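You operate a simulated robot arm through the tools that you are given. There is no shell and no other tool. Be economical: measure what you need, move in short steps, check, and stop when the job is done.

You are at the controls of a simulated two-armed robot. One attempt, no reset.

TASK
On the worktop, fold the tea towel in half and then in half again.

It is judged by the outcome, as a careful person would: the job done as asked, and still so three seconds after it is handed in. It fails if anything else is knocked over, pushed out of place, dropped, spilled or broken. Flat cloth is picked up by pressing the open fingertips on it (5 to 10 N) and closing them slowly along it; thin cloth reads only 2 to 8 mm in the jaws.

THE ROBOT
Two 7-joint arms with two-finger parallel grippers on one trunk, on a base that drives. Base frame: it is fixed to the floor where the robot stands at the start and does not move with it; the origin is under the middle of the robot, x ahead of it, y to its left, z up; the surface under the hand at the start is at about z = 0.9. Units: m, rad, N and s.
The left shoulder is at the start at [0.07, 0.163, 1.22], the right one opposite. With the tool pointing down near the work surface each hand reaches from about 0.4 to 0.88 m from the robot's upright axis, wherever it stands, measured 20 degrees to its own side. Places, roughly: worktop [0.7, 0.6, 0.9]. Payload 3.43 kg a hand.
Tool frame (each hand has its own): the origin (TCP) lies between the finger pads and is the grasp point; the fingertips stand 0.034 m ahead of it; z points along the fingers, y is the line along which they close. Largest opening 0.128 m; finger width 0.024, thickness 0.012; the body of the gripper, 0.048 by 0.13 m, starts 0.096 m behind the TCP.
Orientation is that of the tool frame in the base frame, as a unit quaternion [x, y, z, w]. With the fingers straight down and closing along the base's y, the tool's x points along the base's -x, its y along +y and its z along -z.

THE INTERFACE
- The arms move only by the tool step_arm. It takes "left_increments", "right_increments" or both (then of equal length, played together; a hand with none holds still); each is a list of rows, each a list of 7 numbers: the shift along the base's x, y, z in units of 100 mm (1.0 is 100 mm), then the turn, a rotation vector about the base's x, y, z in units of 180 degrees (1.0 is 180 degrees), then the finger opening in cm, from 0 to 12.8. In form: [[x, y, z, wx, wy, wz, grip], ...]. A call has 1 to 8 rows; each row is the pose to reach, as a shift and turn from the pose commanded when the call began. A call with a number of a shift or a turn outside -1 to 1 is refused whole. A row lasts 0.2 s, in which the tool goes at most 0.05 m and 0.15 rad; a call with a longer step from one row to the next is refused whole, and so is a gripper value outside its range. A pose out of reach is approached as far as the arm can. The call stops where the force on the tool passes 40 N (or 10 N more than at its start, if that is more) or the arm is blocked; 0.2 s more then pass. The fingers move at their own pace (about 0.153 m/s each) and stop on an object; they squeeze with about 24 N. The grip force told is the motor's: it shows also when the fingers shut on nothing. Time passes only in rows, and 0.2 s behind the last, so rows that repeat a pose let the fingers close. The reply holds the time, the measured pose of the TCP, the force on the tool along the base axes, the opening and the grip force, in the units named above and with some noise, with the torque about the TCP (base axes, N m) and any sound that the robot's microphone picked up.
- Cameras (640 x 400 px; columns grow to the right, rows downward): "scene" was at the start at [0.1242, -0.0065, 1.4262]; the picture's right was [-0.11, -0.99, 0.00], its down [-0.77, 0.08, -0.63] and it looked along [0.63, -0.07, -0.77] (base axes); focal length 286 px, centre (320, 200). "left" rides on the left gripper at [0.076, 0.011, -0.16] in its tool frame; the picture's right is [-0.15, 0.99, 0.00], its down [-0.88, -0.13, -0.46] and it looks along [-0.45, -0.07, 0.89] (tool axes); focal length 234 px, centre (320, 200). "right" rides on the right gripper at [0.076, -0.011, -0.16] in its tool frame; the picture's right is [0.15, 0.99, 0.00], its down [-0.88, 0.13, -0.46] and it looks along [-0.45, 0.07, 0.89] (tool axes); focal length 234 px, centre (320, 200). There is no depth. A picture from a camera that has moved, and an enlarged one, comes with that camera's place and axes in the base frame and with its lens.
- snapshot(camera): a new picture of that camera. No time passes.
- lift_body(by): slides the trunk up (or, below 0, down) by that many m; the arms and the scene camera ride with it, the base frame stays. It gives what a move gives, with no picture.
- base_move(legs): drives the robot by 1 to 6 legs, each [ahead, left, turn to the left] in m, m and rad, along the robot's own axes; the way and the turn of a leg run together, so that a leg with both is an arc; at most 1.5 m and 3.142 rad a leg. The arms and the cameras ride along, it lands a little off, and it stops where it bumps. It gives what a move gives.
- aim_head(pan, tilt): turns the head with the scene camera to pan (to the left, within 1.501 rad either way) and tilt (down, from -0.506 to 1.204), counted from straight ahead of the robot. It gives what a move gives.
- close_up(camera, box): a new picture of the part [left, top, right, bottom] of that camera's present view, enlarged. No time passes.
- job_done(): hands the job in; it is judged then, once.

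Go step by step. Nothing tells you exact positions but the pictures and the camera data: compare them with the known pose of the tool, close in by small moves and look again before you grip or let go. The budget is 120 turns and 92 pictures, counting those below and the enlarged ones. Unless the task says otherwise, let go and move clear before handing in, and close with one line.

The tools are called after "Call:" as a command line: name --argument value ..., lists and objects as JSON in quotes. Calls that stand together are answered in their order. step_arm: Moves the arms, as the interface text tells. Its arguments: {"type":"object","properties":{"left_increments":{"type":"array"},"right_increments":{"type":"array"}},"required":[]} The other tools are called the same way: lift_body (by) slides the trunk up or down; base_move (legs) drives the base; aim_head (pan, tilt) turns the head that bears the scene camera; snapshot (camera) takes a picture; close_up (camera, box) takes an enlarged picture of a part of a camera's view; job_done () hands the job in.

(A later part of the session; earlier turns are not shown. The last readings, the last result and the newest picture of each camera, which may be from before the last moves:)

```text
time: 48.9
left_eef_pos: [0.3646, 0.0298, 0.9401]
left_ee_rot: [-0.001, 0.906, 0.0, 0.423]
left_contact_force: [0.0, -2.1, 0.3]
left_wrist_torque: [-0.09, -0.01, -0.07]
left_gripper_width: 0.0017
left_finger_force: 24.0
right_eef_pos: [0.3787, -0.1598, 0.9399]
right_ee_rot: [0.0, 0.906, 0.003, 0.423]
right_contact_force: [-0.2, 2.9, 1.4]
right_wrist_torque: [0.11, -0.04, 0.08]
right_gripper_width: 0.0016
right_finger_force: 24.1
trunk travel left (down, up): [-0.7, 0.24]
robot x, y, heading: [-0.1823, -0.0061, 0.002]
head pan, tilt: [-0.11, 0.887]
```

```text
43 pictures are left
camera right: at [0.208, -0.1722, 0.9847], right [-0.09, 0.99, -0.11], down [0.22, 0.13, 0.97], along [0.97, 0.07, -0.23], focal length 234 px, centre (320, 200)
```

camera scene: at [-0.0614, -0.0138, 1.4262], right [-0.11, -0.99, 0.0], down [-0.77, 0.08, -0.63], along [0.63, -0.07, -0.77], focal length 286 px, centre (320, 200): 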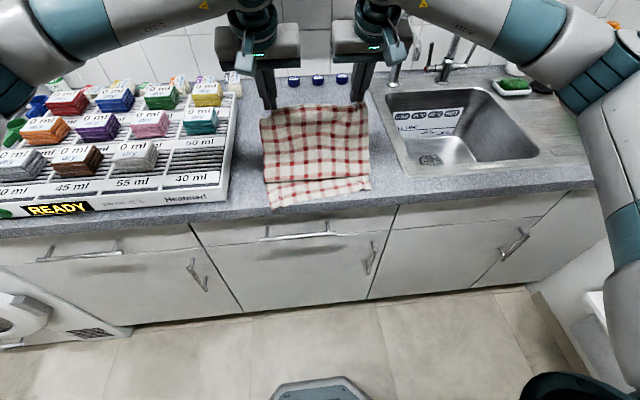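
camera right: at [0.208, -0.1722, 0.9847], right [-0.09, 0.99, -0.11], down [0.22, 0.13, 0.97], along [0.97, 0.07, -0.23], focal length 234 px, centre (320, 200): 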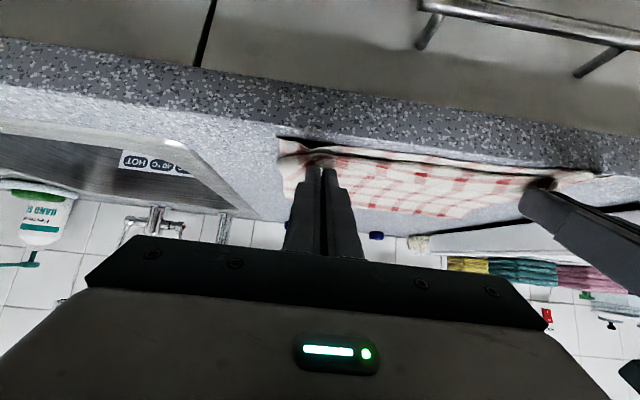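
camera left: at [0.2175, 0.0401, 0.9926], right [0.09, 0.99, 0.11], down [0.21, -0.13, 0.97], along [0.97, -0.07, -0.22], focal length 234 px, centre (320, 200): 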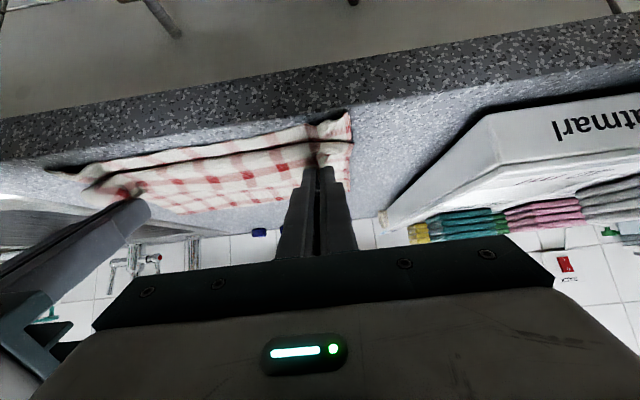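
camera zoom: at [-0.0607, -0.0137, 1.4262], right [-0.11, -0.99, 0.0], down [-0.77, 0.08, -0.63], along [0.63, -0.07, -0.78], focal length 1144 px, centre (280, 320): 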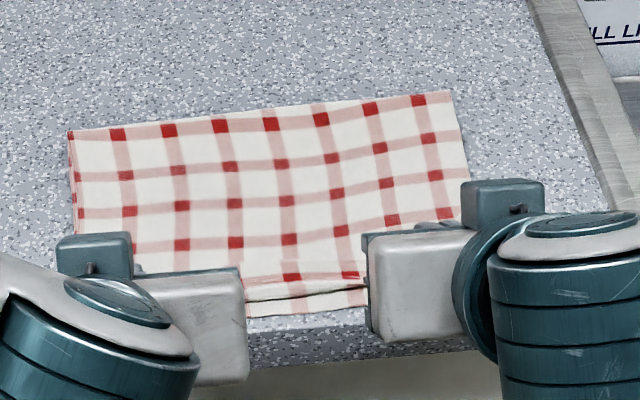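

The top edge is within about 1 cm of the bottom edge and the hem should unfurl when let go. I'll release and retreat backward along the fingers.

Call:
step_arm --left_increments '[[-0.04, 0, -0.04, 0, 0, 0, 0], [-0.04, 0, -0.04, 0, 0, 0, 1.0], [-0.04, 0, -0.04, 0, 0, 0, 2], [-0.04, 0, -0.04, 0, 0, 0, 2.5], [-0.3, 0, 0.15, 0, 0, 0, 2.5], [-0.6, 0, 0.4, 0, 0, 0, 2.5]]' --right_increments '[[-0.04, 0, -0.04, 0, 0, 0, 0], [-0.04, 0, -0.04, 0, 0, 0, 1.0], [-0.04, 0, -0.04, 0, 0, 0, 2], [-0.04, 0, -0.04, 0, 0, 0, 2.5], [-0.3, 0, 0.15, 0, 0, 0, 2.5], [-0.6, 0, 0.4, 0, 0, 0, 2.5]]'

Call:
step_arm --left_increments '[[-0.1, 0.1, 0.4, 0, 0.04, 0, 2.5], [-0.1, 0.3, 0.8, 0, 0.08, 0, 2.5], [-0.1, 0.6, 1.0, 0, 0.12, 0, 2.5]]' --right_increments '[[-0.1, -0.1, 0.4, 0, 0.04, 0, 2.5], [-0.1, -0.3, 0.8, 0, 0.08, 0, 2.5], [-0.1, -0.6, 1.0, 0, 0.12, 0, 2.5]]'

Call:
snapshot --camera "scene"

```text
time: 50.3
left_eef_pos: [0.304, 0.03, 0.9785]
left_ee_rot: [0.0, 0.906, 0.0, 0.422]
left_contact_force: [0.5, 0.6, 0.0]
left_wrist_torque: [0.01, 0.0, 0.01]
left_gripper_width: 0.0247
left_finger_force: 0.0
right_eef_pos: [0.3467, -0.1535, 0.9669]
right_ee_rot: [0.001, 0.907, 0.003, 0.422]
right_contact_force: [0.1, 0.1, 0.3]
right_wrist_torque: [-0.04, -0.02, 0.03]
right_gripper_width: 0.0252
right_finger_force: 0.0
right hand out of reach, approached as far as the arm can: row 6
trunk travel left (down, up): [-0.7, 0.24]
robot x, y, heading: [-0.1843, -0.0084, -0.003]
head pan, tilt: [-0.11, 0.887]
```

```text
time: 51.1
left_eef_pos: [0.2931, 0.0877, 1.0788]
left_ee_rot: [0.002, 0.969, -0.002, 0.246]
left_contact_force: [0.4, 0.3, 0.0]
left_wrist_torque: [-0.04, -0.01, 0.02]
left_gripper_width: 0.0248
left_finger_force: 0.0
right_eef_pos: [0.3372, -0.2127, 1.0669]
right_ee_rot: [0.002, 0.97, 0.002, 0.245]
right_contact_force: [-0.3, 0.6, -0.2]
right_wrist_torque: [0.02, -0.03, 0.03]
right_gripper_width: 0.0249
right_finger_force: 0.0
right hand out of reach, approached as far as the arm can: row 1
trunk travel left (down, up): [-0.7, 0.24]
robot x, y, heading: [-0.1842, -0.0107, 0.001]
head pan, tilt: [-0.11, 0.887]
```

```text
42 pictures are left
camera scene: at [-0.0615, -0.013, 1.4262], right [-0.11, -0.99, 0.0], down [-0.77, 0.08, -0.63], along [0.63, -0.07, -0.77], focal length 286 px, centre (320, 200)
```

scene: 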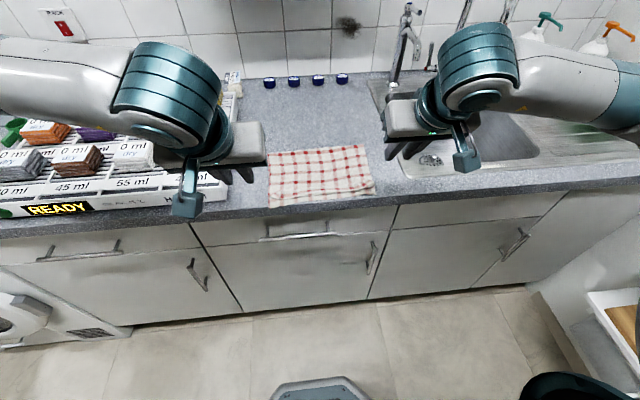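

Call:
close_up --camera "scene" --box '[250, 130, 394, 220]'

Call:
snapshot --camera "left"

```text
4.44 times, centred on (322, 175) of scene
camera zoom: at [-0.0615, -0.013, 1.4262], right [-0.11, -0.99, 0.0], down [-0.77, 0.08, -0.63], along [0.63, -0.07, -0.77], focal length 1271 px, centre (311, 311)
```

zoom: 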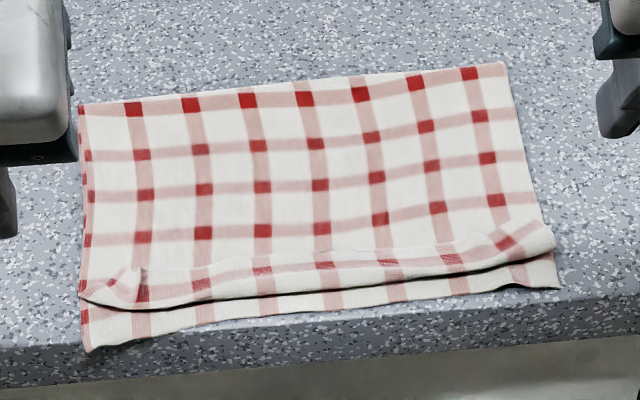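

```text
40 pictures are left
camera left: at [0.1495, 0.1006, 1.1825], right [0.13, 0.99, 0.07], down [0.56, -0.13, 0.82], along [0.82, -0.07, -0.57], focal length 234 px, centre (320, 200)
```

left: 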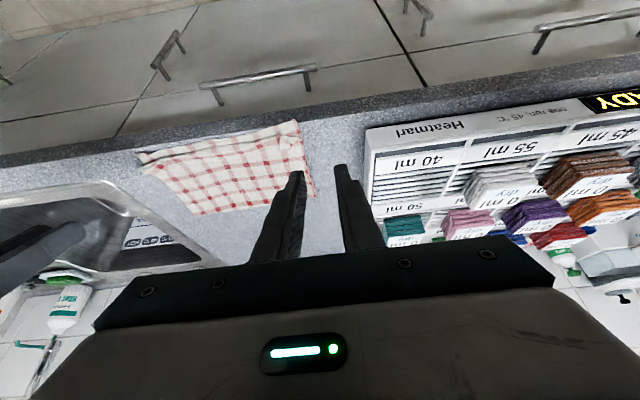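

The first fold is good, except the top edge is about 2–3 cm short with a small hem turned up on it. I'll stroke that hem towards me with closed fingertips to unroll and align it.

Call:
step_arm --left_increments '[[0.3, -0.2, -0.1, 0, 0, 0, 0], [0.65, -0.4, -0.3, 0, 0, 0, 0], [0.9, -0.6, -0.6, 0, 0, 0, 0], [0.99, -0.68, -1.0, 0, 0, 0, 0]]' --right_increments '[[0.2, 0.2, -0.1, 0, 0, 0, 0], [0.4, 0.4, -0.3, 0, 0, 0, 0], [0.6, 0.55, -0.6, 0, 0, 0, 0], [0.71, 0.63, -0.9, 0, 0, 0, 0]]'

Call:
close_up --camera "left" --box '[160, 60, 480, 260]'

Call:
close_up --camera "right" --box '[160, 60, 480, 260]'

```text
time: 52.1
left_eef_pos: [0.3948, 0.0215, 0.9777]
left_ee_rot: [0.001, 0.969, -0.001, 0.245]
left_contact_force: [0.4, 0.0, -0.3]
left_wrist_torque: [-0.02, -0.01, -0.02]
left_gripper_width: 0.0
left_finger_force: 24.1
right_eef_pos: [0.4098, -0.1505, 0.9761]
right_ee_rot: [0.001, 0.97, 0.002, 0.245]
right_contact_force: [0.4, -0.1, 0.1]
right_wrist_torque: [-0.06, 0.04, -0.03]
right_gripper_width: 0.0
right_finger_force: 24.0
trunk travel left (down, up): [-0.7, 0.24]
robot x, y, heading: [-0.1822, -0.0078, 0.004]
head pan, tilt: [-0.11, 0.887]
```

```text
2.00 times, centred on (320, 160) of left
camera zoom: at [0.2513, 0.0316, 1.0817], right [0.13, 0.99, 0.07], down [0.56, -0.13, 0.82], along [0.82, -0.07, -0.57], focal length 468 px, centre (320, 280)
```

zoom: 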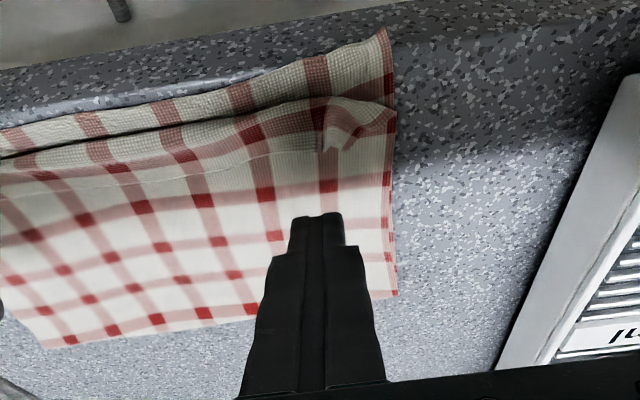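

```text
2.00 times, centred on (320, 160) of right
camera zoom: at [0.2665, -0.163, 1.0803], right [-0.13, 0.99, -0.06], down [0.56, 0.13, 0.82], along [0.82, 0.07, -0.57], focal length 468 px, centre (320, 280)
```

zoom: 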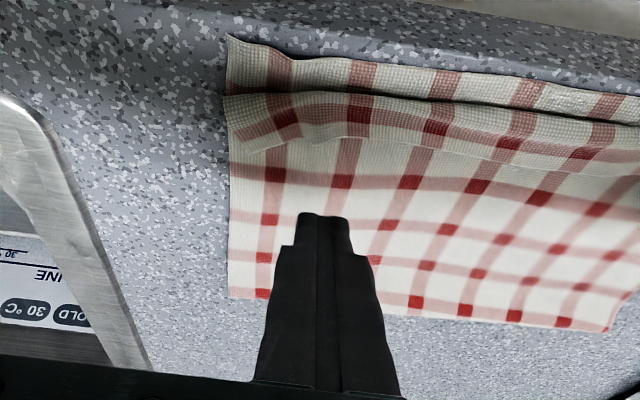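

The flap is clear: about 2.3 cm, its free edge facing away from me. I'll touch down on it just inside its free edge.

Call:
step_arm --left_increments '[[-0.15, 0, -0.15, 0, 0, 0, 0], [-0.15, 0, -0.28, 0, 0, 0, 0], [-0.15, 0, -0.34, 0, 0, 0, 0], [-0.15, 0, -0.37, 0, 0, 0, 0]]' --right_increments '[[-0.18, 0, -0.15, 0, 0, 0, 0], [-0.18, 0, -0.28, 0, 0, 0, 0], [-0.18, 0, -0.33, 0, 0, 0, 0], [-0.18, 0, -0.36, 0, 0, 0, 0]]'

```text
time: 53.1
left_eef_pos: [0.3788, 0.0216, 0.9419]
left_ee_rot: [0.0, 0.969, -0.001, 0.246]
left_contact_force: [-0.2, 0.3, 0.4]
left_wrist_torque: [0.01, -0.01, 0.01]
left_gripper_width: 0.0002
left_finger_force: 24.1
right_eef_pos: [0.3895, -0.1501, 0.9421]
right_ee_rot: [0.002, 0.97, 0.002, 0.245]
right_contact_force: [-0.1, 0.9, -0.6]
right_wrist_torque: [-0.01, -0.02, 0.02]
right_gripper_width: 0.0
right_finger_force: 24.2
trunk travel left (down, up): [-0.7, 0.24]
robot x, y, heading: [-0.1832, -0.0039, 0.005]
head pan, tilt: [-0.11, 0.887]
```

Call:
step_arm --left_increments '[[0, 0, -0.03, 0, 0, 0, 0], [0, 0, -0.045, 0, 0, 0, 0]]' --right_increments '[[0.03, 0, -0.03, 0, 0, 0, 0], [0.03, 0, -0.045, 0, 0, 0, 0]]'

```text
time: 53.7
left_eef_pos: [0.3767, 0.0221, 0.9384]
left_ee_rot: [0.0, 0.969, 0.0, 0.246]
left_contact_force: [0.3, -0.3, 1.0]
left_wrist_torque: [-0.01, -0.03, -0.04]
left_gripper_width: 0.0
left_finger_force: 24.0
right_eef_pos: [0.3923, -0.1493, 0.9387]
right_ee_rot: [0.001, 0.969, 0.003, 0.246]
right_contact_force: [0.2, -0.2, 8.4]
right_wrist_torque: [-0.03, -0.03, 0.0]
right_gripper_width: 0.0
right_finger_force: 24.5
trunk travel left (down, up): [-0.7, 0.24]
robot x, y, heading: [-0.1887, -0.0076, 0.002]
head pan, tilt: [-0.11, 0.887]
```

The right presses 8 N and the left is barely touching. I'll lower the left a touch and stroke both 4 cm towards me.

Call:
step_arm --left_increments '[[0.02, 0, -0.018, 0, 0, 0, 0], [-0.08, 0, -0.018, 0, 0, 0, 0], [-0.18, 0, -0.018, 0, 0, 0, 0], [-0.28, 0, -0.018, 0, 0, 0, 0], [-0.38, 0, -0.018, 0, 0, 0, 0], [-0.38, 0, 0.2, 0, 0, 0, 0], [-0.38, 0, 0.5, 0, 0, 0, 0]]' --right_increments '[[0, 0, 0.005, 0, 0, 0, 0], [-0.1, 0, 0.005, 0, 0, 0, 0], [-0.2, 0, 0.005, 0, 0, 0, 0], [-0.3, 0, 0.005, 0, 0, 0, 0], [-0.4, 0, 0.005, 0, 0, 0, 0], [-0.4, 0, 0.2, 0, 0, 0, 0], [-0.4, 0, 0.5, 0, 0, 0, 0]]'

Call:
close_up --camera "left" --box '[160, 60, 480, 260]'

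Call:
close_up --camera "right" --box '[160, 60, 480, 260]'

```text
time: 55.3
left_eef_pos: [0.3396, 0.0237, 0.9885]
left_ee_rot: [0.0, 0.969, 0.0, 0.246]
left_contact_force: [-0.3, 0.5, 0.0]
left_wrist_torque: [0.03, -0.02, 0.02]
left_gripper_width: 0.0002
left_finger_force: 24.5
right_eef_pos: [0.3532, -0.1503, 0.9865]
right_ee_rot: [0.002, 0.969, 0.002, 0.245]
right_contact_force: [-0.7, 0.1, -0.3]
right_wrist_torque: [0.01, -0.01, 0.0]
right_gripper_width: 0.0004
right_finger_force: 23.8
trunk travel left (down, up): [-0.7, 0.24]
robot x, y, heading: [-0.1856, -0.0054, -0.002]
head pan, tilt: [-0.11, 0.887]
```

```text
2.00 times, centred on (320, 160) of left
camera zoom: at [0.1962, 0.0335, 1.0914], right [0.13, 0.99, 0.07], down [0.56, -0.13, 0.82], along [0.82, -0.07, -0.57], focal length 468 px, centre (320, 280)
```

zoom: 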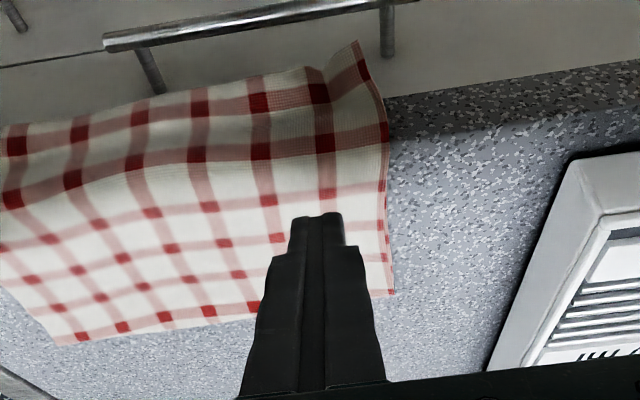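

```text
2.00 times, centred on (320, 160) of right
camera zoom: at [0.2101, -0.163, 1.0907], right [-0.13, 0.99, -0.07], down [0.56, 0.13, 0.82], along [0.82, 0.07, -0.57], focal length 468 px, centre (320, 280)
```

zoom: 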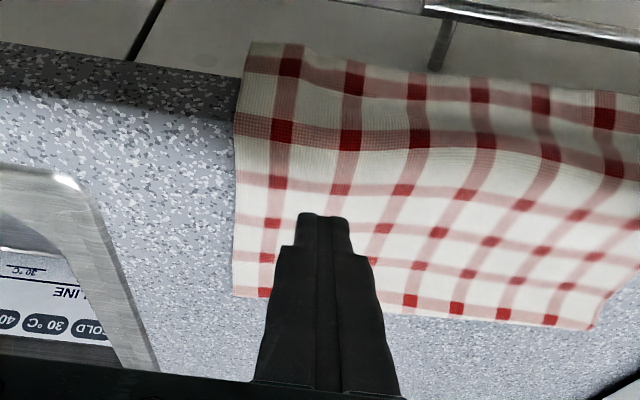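

The hem unrolled fully, but the edge now pokes slightly over the counter's front. I'll check from the scene camera.

Call:
close_up --camera "scene" --box '[230, 120, 410, 230]'

```text
3.56 times, centred on (320, 175) of scene
camera zoom: at [-0.0618, -0.0136, 1.4261], right [-0.11, -0.99, 0.0], down [-0.77, 0.08, -0.63], along [0.63, -0.07, -0.77], focal length 1017 px, centre (320, 289)
```

zoom: 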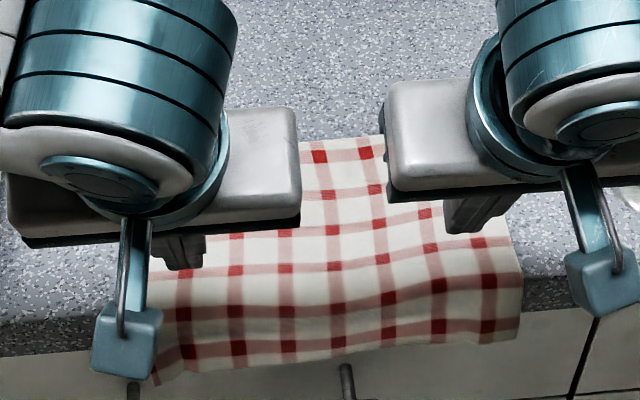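

The whole towel slid about 4 cm: the crease is at x≈0.52 and the near edge just overhangs the counter. That's fine: I'll grip the crease corners, pull the towel back onto the worktop by them, then make the second fold from there.

Call:
step_arm --left_increments '[[0.1, 0, 0.35, 0, 0.04, 0, 2], [0.4, 0.05, 0.6, 0, 0.08, 0, 3], [0.7, 0.1, 0.6, 0, 0.12, 0, 3], [1.0, 0.15, 0.6, 0, 0.157, 0, 3]]' --right_increments '[[0.1, 0, 0.35, 0, 0.04, 0, 2], [0.4, 0, 0.6, 0, 0.08, 0, 3], [0.7, 0, 0.6, 0, 0.12, 0, 3], [1.0, 0, 0.6, 0, 0.157, 0, 3]]'

Call:
snapshot --camera "left"

Call:
snapshot --camera "right"

Call:
snapshot --camera "scene"

```text
time: 56.3
left_eef_pos: [0.4418, 0.0372, 1.0456]
left_ee_rot: [0.0, 1.0, -0.002, 0.0]
left_contact_force: [0.5, 0.5, 0.1]
left_wrist_torque: [0.01, 0.03, 0.02]
left_gripper_width: 0.0299
left_finger_force: 0.1
right_eef_pos: [0.4536, -0.1494, 1.0452]
right_ee_rot: [0.003, 1.0, 0.001, -0.001]
right_contact_force: [-0.4, -0.1, -0.3]
right_wrist_torque: [-0.02, 0.07, -0.02]
right_gripper_width: 0.0299
right_finger_force: 0.0
trunk travel left (down, up): [-0.7, 0.24]
robot x, y, heading: [-0.1848, -0.0073, 0.005]
head pan, tilt: [-0.11, 0.887]
```

```text
34 pictures are left
camera left: at [0.3655, 0.0484, 1.2043], right [0.15, 0.99, 0.0], down [0.88, -0.13, 0.46], along [0.45, -0.07, -0.89], focal length 234 px, centre (320, 200)
```

left: 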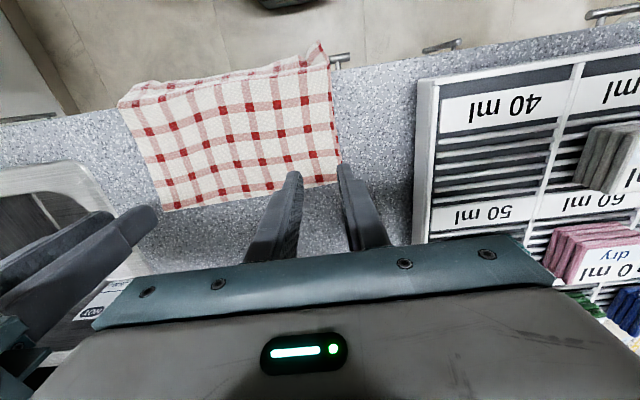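

```text
33 pictures are left
camera right: at [0.3795, -0.1625, 1.2052], right [-0.14, 0.99, 0.0], down [0.88, 0.13, 0.45], along [0.45, 0.07, -0.89], focal length 234 px, centre (320, 200)
```

right: 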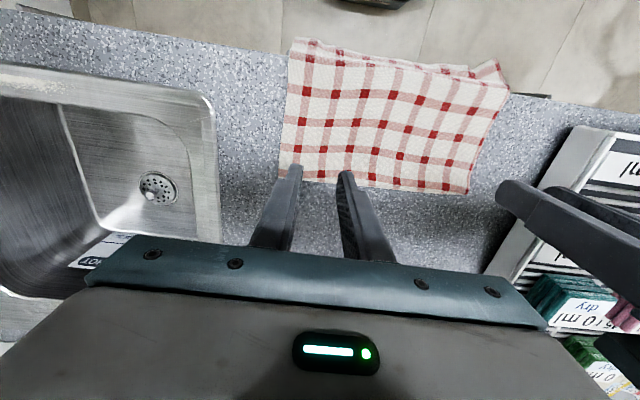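

```text
32 pictures are left
camera scene: at [-0.0585, -0.0131, 1.4259], right [-0.11, -0.99, 0.0], down [-0.77, 0.08, -0.63], along [0.63, -0.07, -0.78], focal length 286 px, centre (320, 200)
```

scene: 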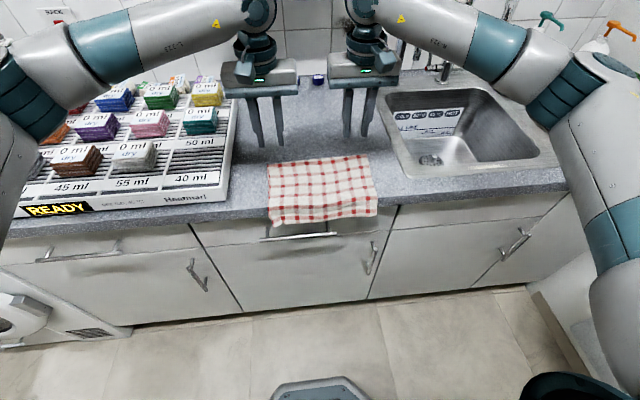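

The crease runs from about (0.49, 0.06) to (0.505, −0.20). I'll position over it, overlapping by about 8 mm, and descend.

Call:
step_arm --left_increments '[[0.25, -0.05, -0.2, 0, 0, 0, 3.2], [0.5, -0.07, -0.5, 0, 0, 0, 3.2], [0.55, -0.07, -0.85, 0, 0, 0, 3.2], [0.55, -0.07, -0.97, 0, 0, 0, 3.2]]' --right_increments '[[0.25, -0.1, -0.2, 0, 0, 0, 3.2], [0.5, -0.19, -0.5, 0, 0, 0, 3.2], [0.53, -0.19, -0.85, 0, 0, 0, 3.2], [0.53, -0.19, -0.97, 0, 0, 0, 3.2]]'

Call:
close_up --camera "left" --box '[200, 80, 460, 260]'

Call:
close_up --camera "right" --box '[200, 80, 460, 260]'

```text
time: 57.3
left_eef_pos: [0.4958, 0.0288, 0.9502]
left_ee_rot: [-0.001, 1.0, 0.0, 0.001]
left_contact_force: [0.3, -1.3, 0.1]
left_wrist_torque: [-0.02, 0.0, 0.01]
left_gripper_width: 0.0323
left_finger_force: 0.1
right_eef_pos: [0.5072, -0.1704, 0.9495]
right_ee_rot: [0.002, 1.0, 0.002, 0.002]
right_contact_force: [-0.3, -0.2, -0.1]
right_wrist_torque: [-0.01, 0.01, -0.02]
right_gripper_width: 0.0322
right_finger_force: 0.0
trunk travel left (down, up): [-0.7, 0.24]
robot x, y, heading: [-0.1859, -0.0075, -0.001]
head pan, tilt: [-0.11, 0.887]
```

```text
2.22 times, centred on (330, 170) of left
camera zoom: at [0.4187, 0.0407, 1.1083], right [0.15, 0.99, 0.0], down [0.88, -0.13, 0.46], along [0.45, -0.07, -0.89], focal length 520 px, centre (298, 267)
```

zoom: 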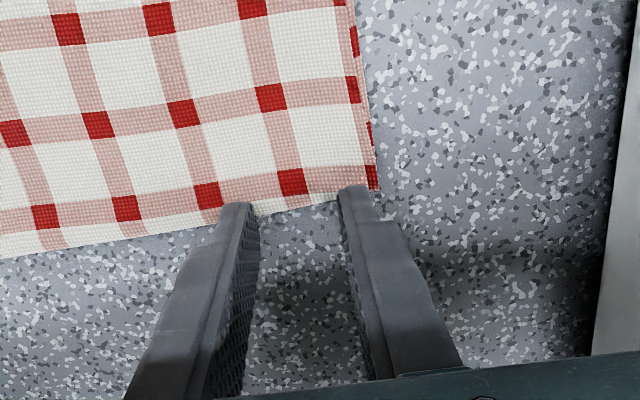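

```text
2.22 times, centred on (330, 170) of right
camera zoom: at [0.4312, -0.1819, 1.1082], right [-0.14, 0.99, 0.0], down [0.88, 0.12, 0.46], along [0.45, 0.07, -0.89], focal length 520 px, centre (298, 267)
```

zoom: 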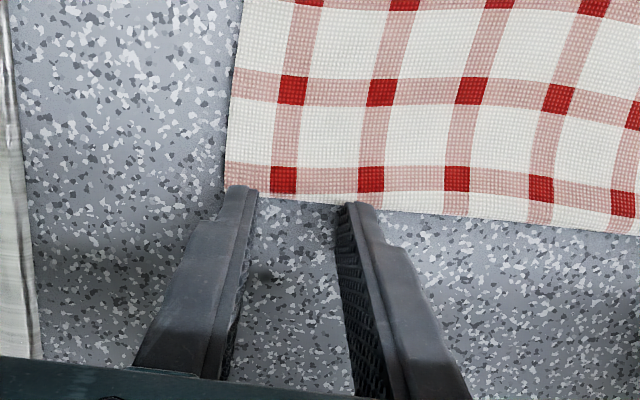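

Call:
step_arm --left_increments '[[-0.02, 0, -0.1, 0, 0, 0, 3.2], [-0.02, 0, -0.13, 0, 0, 0, 3.2], [-0.02, 0, -0.145, 0, 0, 0, 3.2]]' --right_increments '[[-0.02, 0.06, -0.1, 0, 0, 0, 3.2], [-0.02, 0.06, -0.13, 0, 0, 0, 3.2], [-0.02, 0.06, -0.14, 0, 0, 0, 3.2]]'

```text
time: 58.1
left_eef_pos: [0.4929, 0.0286, 0.9374]
left_ee_rot: [-0.001, 1.0, -0.001, 0.002]
left_contact_force: [0.5, -0.8, 2.8]
left_wrist_torque: [0.03, 0.01, -0.02]
left_gripper_width: 0.0316
left_finger_force: 0.1
right_eef_pos: [0.5045, -0.164, 0.9368]
right_ee_rot: [0.002, 1.0, 0.001, 0.002]
right_contact_force: [0.6, 0.0, 5.0]
right_wrist_torque: [-0.14, 0.05, 0.02]
right_gripper_width: 0.0321
right_finger_force: 0.2
trunk travel left (down, up): [-0.7, 0.24]
robot x, y, heading: [-0.1858, -0.0088, 0.002]
head pan, tilt: [-0.11, 0.887]
```

Contact made. I'll press slightly more and close slowly.

Call:
step_arm --left_increments '[[0, 0, -0.018, 0, 0, 0, 3.2], [0, 0, -0.018, 0, 0, 0, 2.7], [0, 0, -0.018, 0, 0, 0, 2.2], [0, 0, -0.018, 0, 0, 0, 1.7], [0, 0, -0.018, 0, 0, 0, 1.2], [0, 0, -0.015, 0, 0, 0, 0.7], [0, 0, -0.015, 0, 0, 0, 0.2], [0, 0, -0.01, 0, 0, 0, 0]]' --right_increments '[[0, 0, -0.012, 0, 0, 0, 3.2], [0, 0, -0.012, 0, 0, 0, 2.7], [0, 0, -0.012, 0, 0, 0, 2.2], [0, 0, -0.012, 0, 0, 0, 1.7], [0, 0, -0.012, 0, 0, 0, 1.2], [0, 0, -0.012, 0, 0, 0, 0.7], [0, 0, -0.01, 0, 0, 0, 0.2], [0, 0, -0.005, 0, 0, 0, 0]]'

Call:
close_up --camera "scene" --box '[230, 120, 410, 230]'

```text
time: 59.9
left_eef_pos: [0.491, 0.0296, 0.9369]
left_ee_rot: [0.0, 1.0, 0.0, 0.002]
left_contact_force: [-0.1, 0.9, 12.5]
left_wrist_torque: [0.18, 0.12, -0.01]
left_gripper_width: 0.0001
left_finger_force: 23.8
right_eef_pos: [0.5022, -0.164, 0.9356]
right_ee_rot: [0.002, 1.0, 0.002, 0.002]
right_contact_force: [0.1, -1.1, 8.8]
right_wrist_torque: [-0.09, 0.05, -0.02]
right_gripper_width: 0.0028
right_finger_force: 24.0
trunk travel left (down, up): [-0.7, 0.24]
robot x, y, heading: [-0.1844, -0.006, -0.002]
head pan, tilt: [-0.11, 0.887]
```

```text
3.56 times, centred on (320, 175) of scene
camera zoom: at [-0.0634, -0.0137, 1.4265], right [-0.11, -0.99, 0.0], down [-0.77, 0.08, -0.63], along [0.63, -0.07, -0.77], focal length 1017 px, centre (320, 289)
```

zoom: 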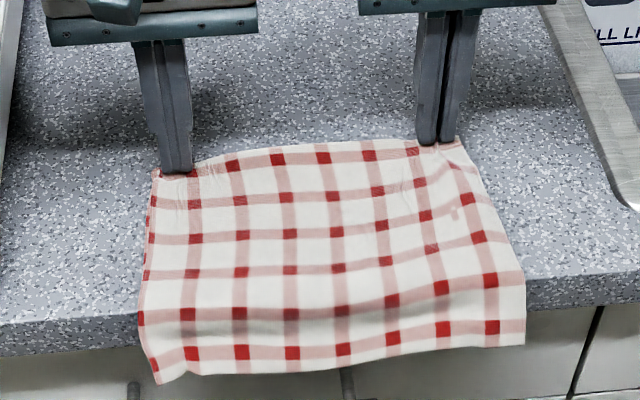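

The right has the crease; the left missed. I'll retry the left a few millimetres further in, while easing the right's pressure.

Call:
step_arm --left_increments '[[0, 0, 0.15, 0, 0, 0, 0], [-0.04, -0.03, 0.15, 0, 0, 0, 3.5], [-0.04, -0.03, 0.15, 0, 0, 0, 3.5], [-0.04, -0.03, 0.04, 0, 0, 0, 3.5], [-0.04, -0.03, 0.0, 0, 0, 0, 3.5], [-0.04, -0.03, -0.01, 0, 0, 0, 3.5]]' --right_increments '[[0, 0, 0.02, 0, 0, 0, 0], [0, 0, 0.02, 0, 0, 0, 0], [0, 0, 0.02, 0, 0, 0, 0], [0, 0, 0.02, 0, 0, 0, 0], [0, 0, 0.02, 0, 0, 0, 0], [0, 0, 0.02, 0, 0, 0, 0]]'

```text
time: 61.3
left_eef_pos: [0.488, 0.0266, 0.9373]
left_ee_rot: [0.0, 1.0, 0.0, 0.002]
left_contact_force: [1.0, -0.5, 13.3]
left_wrist_torque: [0.35, 0.01, -0.05]
left_gripper_width: 0.0351
left_finger_force: 0.0
right_eef_pos: [0.503, -0.1635, 0.9373]
right_ee_rot: [0.002, 1.0, 0.002, 0.001]
right_contact_force: [0.1, -0.2, 1.2]
right_wrist_torque: [0.0, -0.04, -0.02]
right_gripper_width: 0.0028
right_finger_force: 24.3
trunk travel left (down, up): [-0.7, 0.24]
robot x, y, heading: [-0.1847, -0.0075, 0.001]
head pan, tilt: [-0.11, 0.887]
```

Call:
step_arm --left_increments '[[0, 0, 0, 0, 0, 0, 3.0], [0, 0, 0, 0, 0, 0, 2.5], [0, 0, 0, 0, 0, 0, 2.0], [0, 0, 0, 0, 0, 0, 1.5], [0, 0, 0, 0, 0, 0, 1.0], [0, 0, 0, 0, 0, 0, 0.6], [0, 0, 0, 0, 0, 0, 0.2], [0, 0, 0, 0, 0, 0, 0]]'

Call:
close_up --camera "left" --box '[200, 80, 460, 260]'

```text
time: 63.1
left_eef_pos: [0.4883, 0.0256, 0.9361]
left_ee_rot: [0.0, 1.0, -0.001, 0.004]
left_contact_force: [0.5, -10.1, 22.3]
left_wrist_torque: [-0.25, 0.09, 0.04]
left_gripper_width: 0.0042
left_finger_force: 24.3
right_eef_pos: [0.5025, -0.1626, 0.9383]
right_ee_rot: [0.001, 1.0, 0.003, 0.002]
right_contact_force: [-1.0, 12.6, 0.6]
right_wrist_torque: [0.41, 0.06, -0.09]
right_gripper_width: 0.0033
right_finger_force: 24.3
trunk travel left (down, up): [-0.7, 0.24]
robot x, y, heading: [-0.1883, -0.007, 0.001]
head pan, tilt: [-0.11, 0.887]
```

```text
2.22 times, centred on (330, 170) of left
camera zoom: at [0.4098, 0.0374, 1.0946], right [0.15, 0.99, 0.0], down [0.88, -0.13, 0.46], along [0.46, -0.07, -0.89], focal length 520 px, centre (298, 267)
```

zoom: 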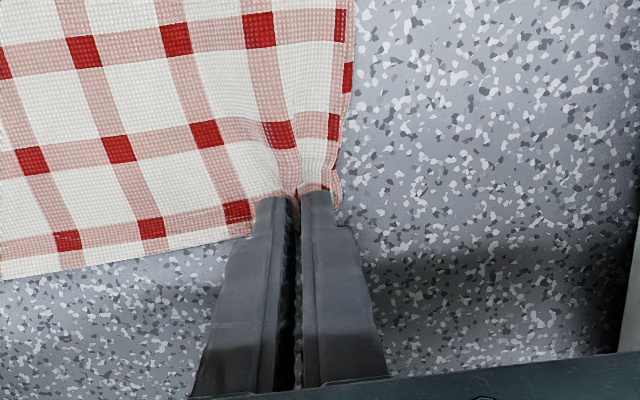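

Both hold the crease. I'll lift it a centimetre and pull the towel about 9 cm back onto the worktop.

Call:
step_arm --left_increments '[[0, -0.03, 0.1, 0, 0, 0, 0], [0.2, -0.05, 0.12, 0, 0, 0, 0], [0.45, -0.05, 0.12, 0, 0, 0, 0], [0.7, -0.05, 0.12, 0, 0, 0, 0], [0.95, -0.05, 0.12, 0, 0, 0, 0]]' --right_increments '[[0, 0.03, 0.1, 0, 0, 0, 0], [0.2, 0.04, 0.1, 0, 0, 0, 0], [0.45, 0.04, 0.1, 0, 0, 0, 0], [0.7, 0.04, 0.1, 0, 0, 0, 0], [0.95, 0.04, 0.1, 0, 0, 0, 0]]'

Call:
close_up --camera "scene" --box '[230, 110, 410, 220]'

```text
time: 64.3
left_eef_pos: [0.5865, 0.0228, 0.9456]
left_ee_rot: [0.0, 1.0, 0.0, 0.002]
left_contact_force: [-0.1, -1.7, -0.2]
left_wrist_torque: [0.01, 0.01, -0.01]
left_gripper_width: 0.0033
left_finger_force: 23.9
right_eef_pos: [0.5993, -0.1595, 0.9469]
right_ee_rot: [0.002, 1.0, 0.002, 0.002]
right_contact_force: [0.5, 0.4, -0.1]
right_wrist_torque: [0.01, 0.01, 0.03]
right_gripper_width: 0.0028
right_finger_force: 23.6
trunk travel left (down, up): [-0.7, 0.24]
robot x, y, heading: [-0.1852, -0.0082, 0.001]
head pan, tilt: [-0.11, 0.887]
```

```text
3.56 times, centred on (320, 165) of scene
camera zoom: at [-0.0596, -0.0139, 1.4261], right [-0.11, -0.99, 0.0], down [-0.77, 0.08, -0.63], along [0.63, -0.07, -0.78], focal length 1017 px, centre (320, 324)
```

zoom: 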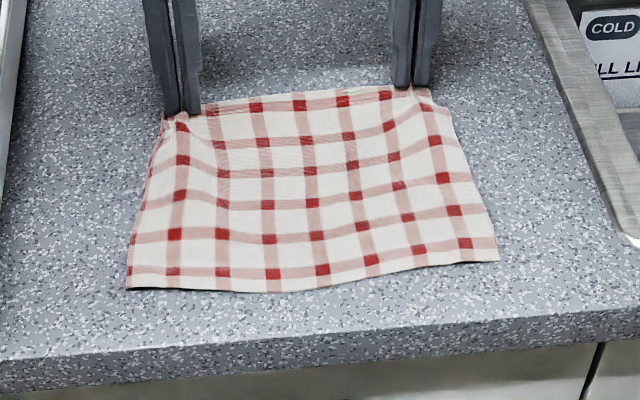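

The towel is fully back on the worktop: near edge at x≈0.41, crease held at x≈0.59. Now the second fold, carrying the crease over to the near edge.

Call:
step_arm --left_increments '[[-0.18, 0, 0.43, 0, -0.044, 0, 0], [-0.55, 0, 0.62, 0, -0.089, 0, 0], [-0.78, 0.02, 0.62, 0, -0.11, 0, 0], [-0.99, 0.03, 0.6, 0, -0.133, 0, 0]]' --right_increments '[[-0.18, 0, 0.43, 0, -0.044, 0, 0], [-0.55, 0, 0.62, 0, -0.089, 0, 0], [-0.78, 0.02, 0.62, 0, -0.11, 0, 0], [-0.99, 0.03, 0.6, 0, -0.133, 0, 0]]'

Call:
close_up --camera "scene" --box '[230, 110, 410, 220]'

```text
time: 65.3
left_eef_pos: [0.4833, 0.0246, 1.0082]
left_ee_rot: [-0.001, 0.978, 0.0, 0.21]
left_contact_force: [-0.5, -0.1, 1.4]
left_wrist_torque: [0.03, -0.04, 0.01]
left_gripper_width: 0.0035
left_finger_force: 23.7
right_eef_pos: [0.4982, -0.1563, 1.0076]
right_ee_rot: [0.002, 0.978, 0.002, 0.21]
right_contact_force: [-0.7, 0.5, 0.3]
right_wrist_torque: [0.02, 0.01, -0.01]
right_gripper_width: 0.0031
right_finger_force: 24.4
trunk travel left (down, up): [-0.7, 0.24]
robot x, y, heading: [-0.1827, -0.0097, 0.006]
head pan, tilt: [-0.11, 0.887]
```

```text
3.56 times, centred on (320, 165) of scene
camera zoom: at [-0.0633, -0.0141, 1.4265], right [-0.11, -0.99, 0.0], down [-0.77, 0.08, -0.63], along [0.63, -0.07, -0.77], focal length 1017 px, centre (320, 324)
```

zoom: 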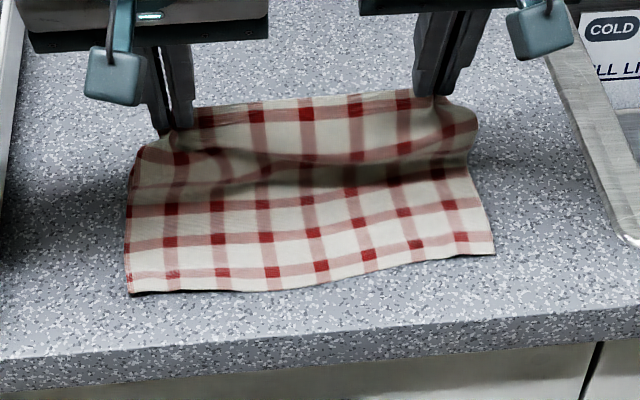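

The crease is lifted and both layers are coming over together. I'll continue down to the near edge.

Call:
step_arm --left_increments '[[-0.2, 0, -0.1, 0, -0.028, 0, 0], [-0.41, 0, -0.21, 0, -0.056, 0, 0], [-0.55, 0, -0.34, 0, -0.08, 0, 0], [-0.67, 0, -0.46, 0, -0.105, 0, 0], [-0.75, 0, -0.58, 0, -0.144, 0, 0], [-0.75, 0, -0.58, 0, -0.144, 0, 0]]' --right_increments '[[-0.2, 0, -0.1, 0, -0.028, 0, 0], [-0.43, 0, -0.21, 0, -0.056, 0, 0], [-0.6, 0, -0.34, 0, -0.08, 0, 0], [-0.73, 0, -0.46, 0, -0.105, 0, 0], [-0.82, 0, -0.58, 0, -0.144, 0, 0], [-0.82, 0, -0.58, 0, -0.144, 0, 0]]'

Call:
close_up --camera "scene" --box '[230, 110, 410, 220]'

Call:
close_up --camera "left" --box '[60, 60, 420, 260]'

```text
time: 66.7
left_eef_pos: [0.4111, 0.025, 0.9489]
left_ee_rot: [0.0, 0.906, -0.001, 0.423]
left_contact_force: [0.3, -1.0, -0.1]
left_wrist_torque: [-0.03, 0.01, -0.06]
left_gripper_width: 0.0036
left_finger_force: 23.6
right_eef_pos: [0.418, -0.1566, 0.9499]
right_ee_rot: [0.001, 0.906, 0.003, 0.423]
right_contact_force: [-0.2, 0.7, 0.6]
right_wrist_torque: [0.03, 0.03, -0.04]
right_gripper_width: 0.0028
right_finger_force: 24.1
trunk travel left (down, up): [-0.7, 0.24]
robot x, y, heading: [-0.1868, -0.0075, 0.001]
head pan, tilt: [-0.11, 0.887]
```

```text
3.56 times, centred on (320, 165) of scene
camera zoom: at [-0.0608, -0.0135, 1.4262], right [-0.11, -0.99, 0.0], down [-0.77, 0.08, -0.63], along [0.63, -0.07, -0.77], focal length 1017 px, centre (320, 324)
```

zoom: 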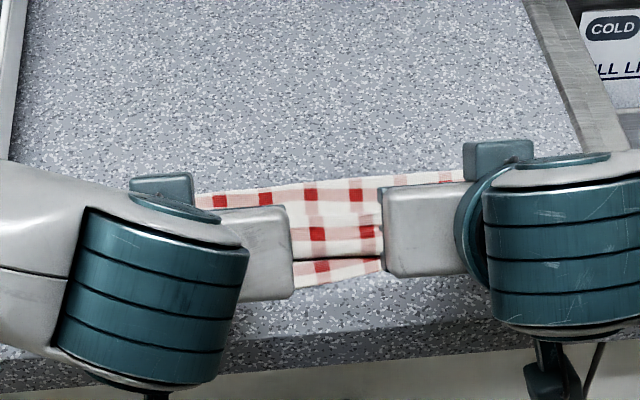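

```text
1.78 times, centred on (240, 160) of left
camera zoom: at [0.2385, 0.0356, 0.9917], right [0.09, 0.99, 0.11], down [0.21, -0.13, 0.97], along [0.97, -0.07, -0.22], focal length 416 px, centre (462, 271)
```

zoom: 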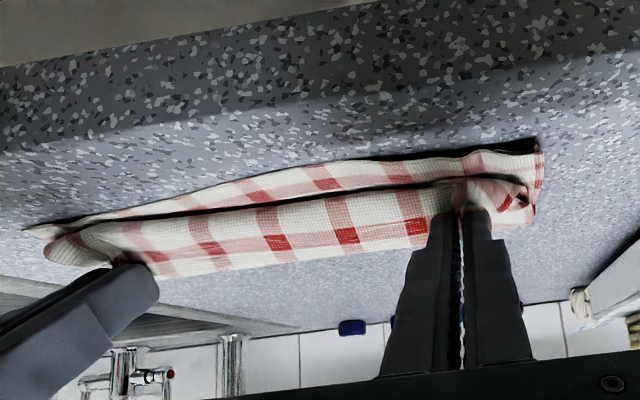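

The second crease sits at x≈0.50. The top edge is about 2 cm short; I'll slide it the rest, then release and back away.

Call:
step_arm --left_increments '[[-0.1, 0.02, -0.03, 0, 0, 0, 0], [-0.18, 0.04, -0.07, 0, 0, 0, 0], [-0.18, 0.04, -0.07, 0, 0, 0, 0], [-0.18, 0.04, -0.08, 0, 0, 0, 1], [-0.18, 0.04, -0.08, 0, 0, 0, 2.2], [-0.18, 0.04, -0.08, 0, 0, 0, 2.5], [-0.45, 0.04, 0.15, 0, 0, 0, 2.5], [-0.7, 0.04, 0.4, 0, 0, 0, 2.5]]' --right_increments '[[-0.1, -0.02, -0.03, 0, 0, 0, 0], [-0.18, -0.04, -0.07, 0, 0, 0, 0], [-0.18, -0.04, -0.07, 0, 0, 0, 0], [-0.18, -0.04, -0.08, 0, 0, 0, 1], [-0.18, -0.04, -0.08, 0, 0, 0, 2.2], [-0.18, -0.04, -0.08, 0, 0, 0, 2.5], [-0.45, -0.04, 0.15, 0, 0, 0, 2.5], [-0.7, -0.04, 0.4, 0, 0, 0, 2.5]]'

Call:
step_arm --left_increments '[[0, 0.1, 0.4, 0, 0.04, 0, 2.5], [0, 0.3, 0.8, 0, 0.08, 0, 2.5], [0, 0.6, 1.0, 0, 0.12, 0, 2.5]]' --right_increments '[[0, -0.1, 0.4, 0, 0.04, 0, 2.5], [0, -0.3, 0.8, 0, 0.08, 0, 2.5], [0, -0.6, 1.0, 0, 0.12, 0, 2.5]]'

Call:
close_up --camera "scene" --box '[240, 130, 400, 220]'

```text
time: 68.5
left_eef_pos: [0.3412, 0.0284, 0.989]
left_ee_rot: [0.0, 0.906, -0.001, 0.423]
left_contact_force: [-0.1, -0.6, -0.7]
left_wrist_torque: [-0.02, 0.0, -0.01]
left_gripper_width: 0.0249
left_finger_force: 0.1
right_eef_pos: [0.3543, -0.1595, 0.987]
right_ee_rot: [0.002, 0.906, 0.001, 0.423]
right_contact_force: [0.3, -1.0, 0.2]
right_wrist_torque: [0.03, -0.01, -0.05]
right_gripper_width: 0.025
right_finger_force: 0.1
right hand out of reach, approached as far as the arm can: row 8
trunk travel left (down, up): [-0.7, 0.24]
robot x, y, heading: [-0.1839, -0.0082, 0.0]
head pan, tilt: [-0.11, 0.887]
```

```text
time: 69.3
left_eef_pos: [0.3398, 0.0882, 1.0898]
left_ee_rot: [0.0, 0.969, 0.0, 0.246]
left_contact_force: [0.4, 0.5, 0.0]
left_wrist_torque: [-0.05, -0.01, 0.02]
left_gripper_width: 0.0252
left_finger_force: 0.1
right_eef_pos: [0.355, -0.218, 1.0882]
right_ee_rot: [0.001, 0.97, 0.002, 0.244]
right_contact_force: [-0.3, -0.4, -0.4]
right_wrist_torque: [0.02, -0.01, 0.02]
right_gripper_width: 0.0251
right_finger_force: 0.0
trunk travel left (down, up): [-0.7, 0.24]
robot x, y, heading: [-0.1862, -0.0061, 0.001]
head pan, tilt: [-0.11, 0.887]
```

```text
4.00 times, centred on (320, 175) of scene
camera zoom: at [-0.0614, -0.0134, 1.4261], right [-0.11, -0.99, 0.0], down [-0.77, 0.08, -0.63], along [0.63, -0.07, -0.77], focal length 1144 px, centre (320, 300)
```

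zoom: 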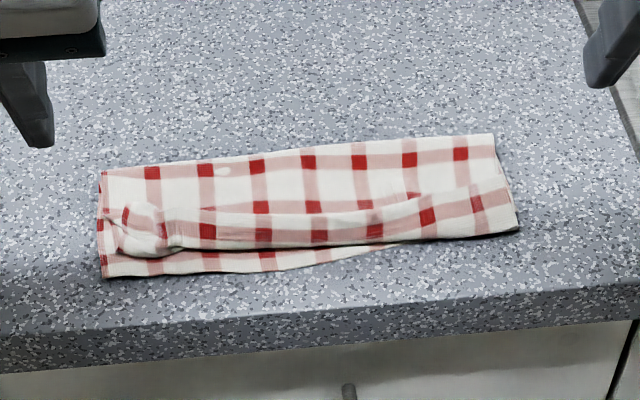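

Nearly there: the right side is aligned, and on the left the crease has a bunched, rolled-back spot about 2 cm short. I'll look closer with the left hand.

Call:
step_arm --left_increments '[[0.3, -0.15, -0.1, 0, 0, 0, 0], [0.65, -0.3, -0.3, 0, 0, 0, 0], [0.9, -0.4, -0.6, 0, 0, 0, 0], [0.95, -0.45, -0.9, 0, 0, 0, 0]]'

Call:
close_up --camera "left" --box '[100, 60, 420, 260]'

```text
time: 70.3
left_eef_pos: [0.4343, 0.044, 0.9977]
left_ee_rot: [0.0, 0.97, -0.001, 0.245]
left_contact_force: [0.4, 0.1, -0.4]
left_wrist_torque: [-0.01, 0.0, -0.04]
left_gripper_width: 0.0002
left_finger_force: 23.7
right_eef_pos: [0.3554, -0.2178, 1.0871]
right_ee_rot: [0.002, 0.969, 0.001, 0.245]
right_contact_force: [0.3, 0.4, 0.0]
right_wrist_torque: [0.02, 0.01, 0.0]
right_gripper_width: 0.0249
right_finger_force: 0.0
trunk travel left (down, up): [-0.7, 0.24]
robot x, y, heading: [-0.1838, -0.0079, -0.001]
head pan, tilt: [-0.11, 0.887]
```

```text
2.00 times, centred on (260, 160) of left
camera zoom: at [0.291, 0.0546, 1.1009], right [0.13, 0.99, 0.07], down [0.56, -0.13, 0.82], along [0.82, -0.07, -0.57], focal length 468 px, centre (440, 280)
```

zoom: 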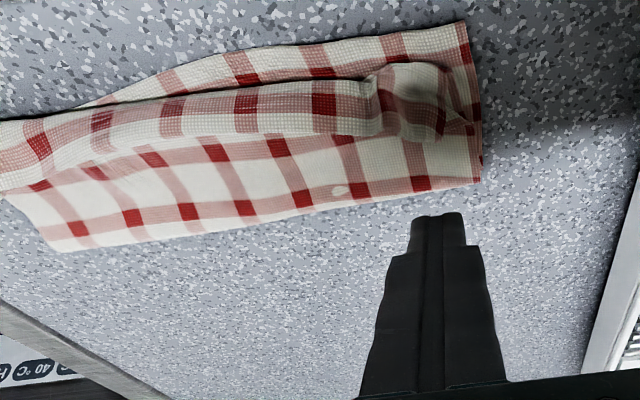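

The crease edge has rolled back as a ~3 cm flap along its length, the same as before. Stroking it towards me with both hands worked last time, so I'll do that again; first I'll bring the right hand in.

Call:
step_arm --left_increments '[[-0.06, -0.1, 0, 0, 0, 0, 0], [-0.13, -0.2, 0, 0, 0, 0, 0], [-0.13, -0.22, -0.1, 0, 0, 0, 0], [-0.13, -0.22, -0.2, 0, 0, 0, 0]]' --right_increments '[[0.2, 0.2, 0, 0, 0, 0, 1], [0.45, 0.4, -0.3, 0, 0, 0, 0], [0.63, 0.6, -0.65, 0, 0, 0, 0], [0.63, 0.63, -1.0, 0, 0, 0, 0]]'

Call:
step_arm --left_increments '[[0, 0, -0.1, 0, 0, 0, 0], [0, 0, -0.2, 0, 0, 0, 0], [0, 0, -0.25, 0, 0, 0, 0], [0, 0, -0.3, 0, 0, 0, 0]]' --right_increments '[[0, 0, -0.15, 0, 0, 0, 0], [0, 0, -0.3, 0, 0, 0, 0], [0, 0, -0.35, 0, 0, 0, 0], [0, 0, -0.4, 0, 0, 0, 0]]'

Call:
close_up --camera "left" --box '[100, 60, 420, 260]'

Call:
close_up --camera "right" --box '[200, 60, 520, 260]'

```text
time: 71.3
left_eef_pos: [0.4231, 0.0216, 0.9786]
left_ee_rot: [0.0, 0.969, 0.0, 0.246]
left_contact_force: [-0.3, -0.6, 0.3]
left_wrist_torque: [0.0, -0.02, 0.01]
left_gripper_width: 0.0
left_finger_force: 23.8
right_eef_pos: [0.4182, -0.1573, 0.9868]
right_ee_rot: [0.002, 0.969, 0.002, 0.246]
right_contact_force: [-0.1, 0.2, 0.0]
right_wrist_torque: [0.0, 0.0, 0.03]
right_gripper_width: 0.0
right_finger_force: 24.3
trunk travel left (down, up): [-0.7, 0.24]
robot x, y, heading: [-0.1828, -0.0107, 0.002]
head pan, tilt: [-0.11, 0.887]
```

```text
time: 72.3
left_eef_pos: [0.423, 0.0218, 0.9473]
left_ee_rot: [0.0, 0.969, -0.001, 0.246]
left_contact_force: [-0.1, -0.5, 0.6]
left_wrist_torque: [0.01, -0.01, 0.0]
left_gripper_width: 0.0
left_finger_force: 24.2
right_eef_pos: [0.4182, -0.156, 0.9478]
right_ee_rot: [0.002, 0.97, 0.003, 0.245]
right_contact_force: [0.5, -0.9, 0.8]
right_wrist_torque: [0.01, 0.01, 0.02]
right_gripper_width: 0.0
right_finger_force: 24.3
trunk travel left (down, up): [-0.7, 0.24]
robot x, y, heading: [-0.1821, -0.0053, 0.001]
head pan, tilt: [-0.11, 0.887]
```

```text
2.00 times, centred on (260, 160) of left
camera zoom: at [0.2789, 0.0327, 1.0511], right [0.13, 0.99, 0.07], down [0.56, -0.13, 0.82], along [0.82, -0.07, -0.57], focal length 468 px, centre (440, 280)
```

zoom: 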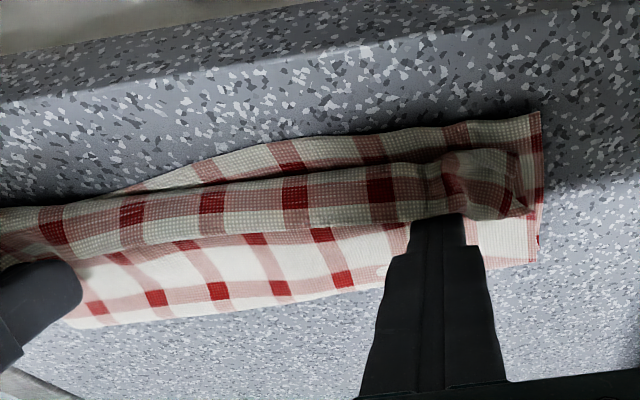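

```text
2.00 times, centred on (360, 160) of right
camera zoom: at [0.2755, -0.1681, 1.0513], right [-0.13, 0.99, -0.06], down [0.56, 0.12, 0.82], along [0.82, 0.07, -0.57], focal length 468 px, centre (240, 280)
```

zoom: 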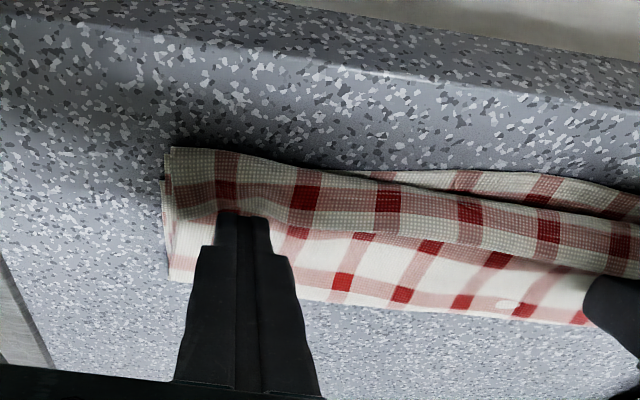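

I'll stroke mainly on the left, where it's short, and let the right just press and hold.

Call:
step_arm --left_increments '[[-0.06, 0, 0, 0, 0, 0, 0], [-0.06, 0, -0.04, 0, 0, 0, 0], [-0.06, 0, -0.06, 0, 0, 0, 0]]' --right_increments '[[0.06, 0, 0, 0, 0, 0, 0], [0.06, 0, -0.04, 0, 0, 0, 0], [0.06, 0, -0.07, 0, 0, 0, 0]]'

```text
time: 73.1
left_eef_pos: [0.4148, 0.0225, 0.942]
left_ee_rot: [0.0, 0.969, -0.001, 0.247]
left_contact_force: [0.2, -0.7, 1.2]
left_wrist_torque: [0.0, -0.01, 0.02]
left_gripper_width: 0.0001
left_finger_force: 24.3
right_eef_pos: [0.4241, -0.1556, 0.9391]
right_ee_rot: [0.001, 0.969, 0.002, 0.245]
right_contact_force: [0.2, 0.2, -0.7]
right_wrist_torque: [0.04, 0.0, 0.0]
right_gripper_width: 0.0001
right_finger_force: 24.1
trunk travel left (down, up): [-0.7, 0.24]
robot x, y, heading: [-0.1835, -0.0078, 0.004]
head pan, tilt: [-0.11, 0.887]
```

Call:
step_arm --left_increments '[[0, 0, -0.02, 0, 0, 0, 0], [0, 0, -0.035, 0, 0, 0, 0]]' --right_increments '[[0, 0, -0.02, 0, 0, 0, 0], [0, 0, -0.025, 0, 0, 0, 0]]'

```text
time: 73.7
left_eef_pos: [0.417, 0.0217, 0.9394]
left_ee_rot: [0.001, 0.969, -0.001, 0.246]
left_contact_force: [-1.0, 0.9, 3.7]
left_wrist_torque: [0.05, 0.01, 0.01]
left_gripper_width: 0.0
left_finger_force: 23.9
right_eef_pos: [0.4226, -0.1547, 0.9387]
right_ee_rot: [0.002, 0.969, 0.003, 0.246]
right_contact_force: [1.5, -1.2, 7.1]
right_wrist_torque: [-0.03, -0.06, -0.05]
right_gripper_width: 0.0
right_finger_force: 23.7
trunk travel left (down, up): [-0.7, 0.24]
robot x, y, heading: [-0.1844, -0.0064, 0.001]
head pan, tilt: [-0.11, 0.887]
```

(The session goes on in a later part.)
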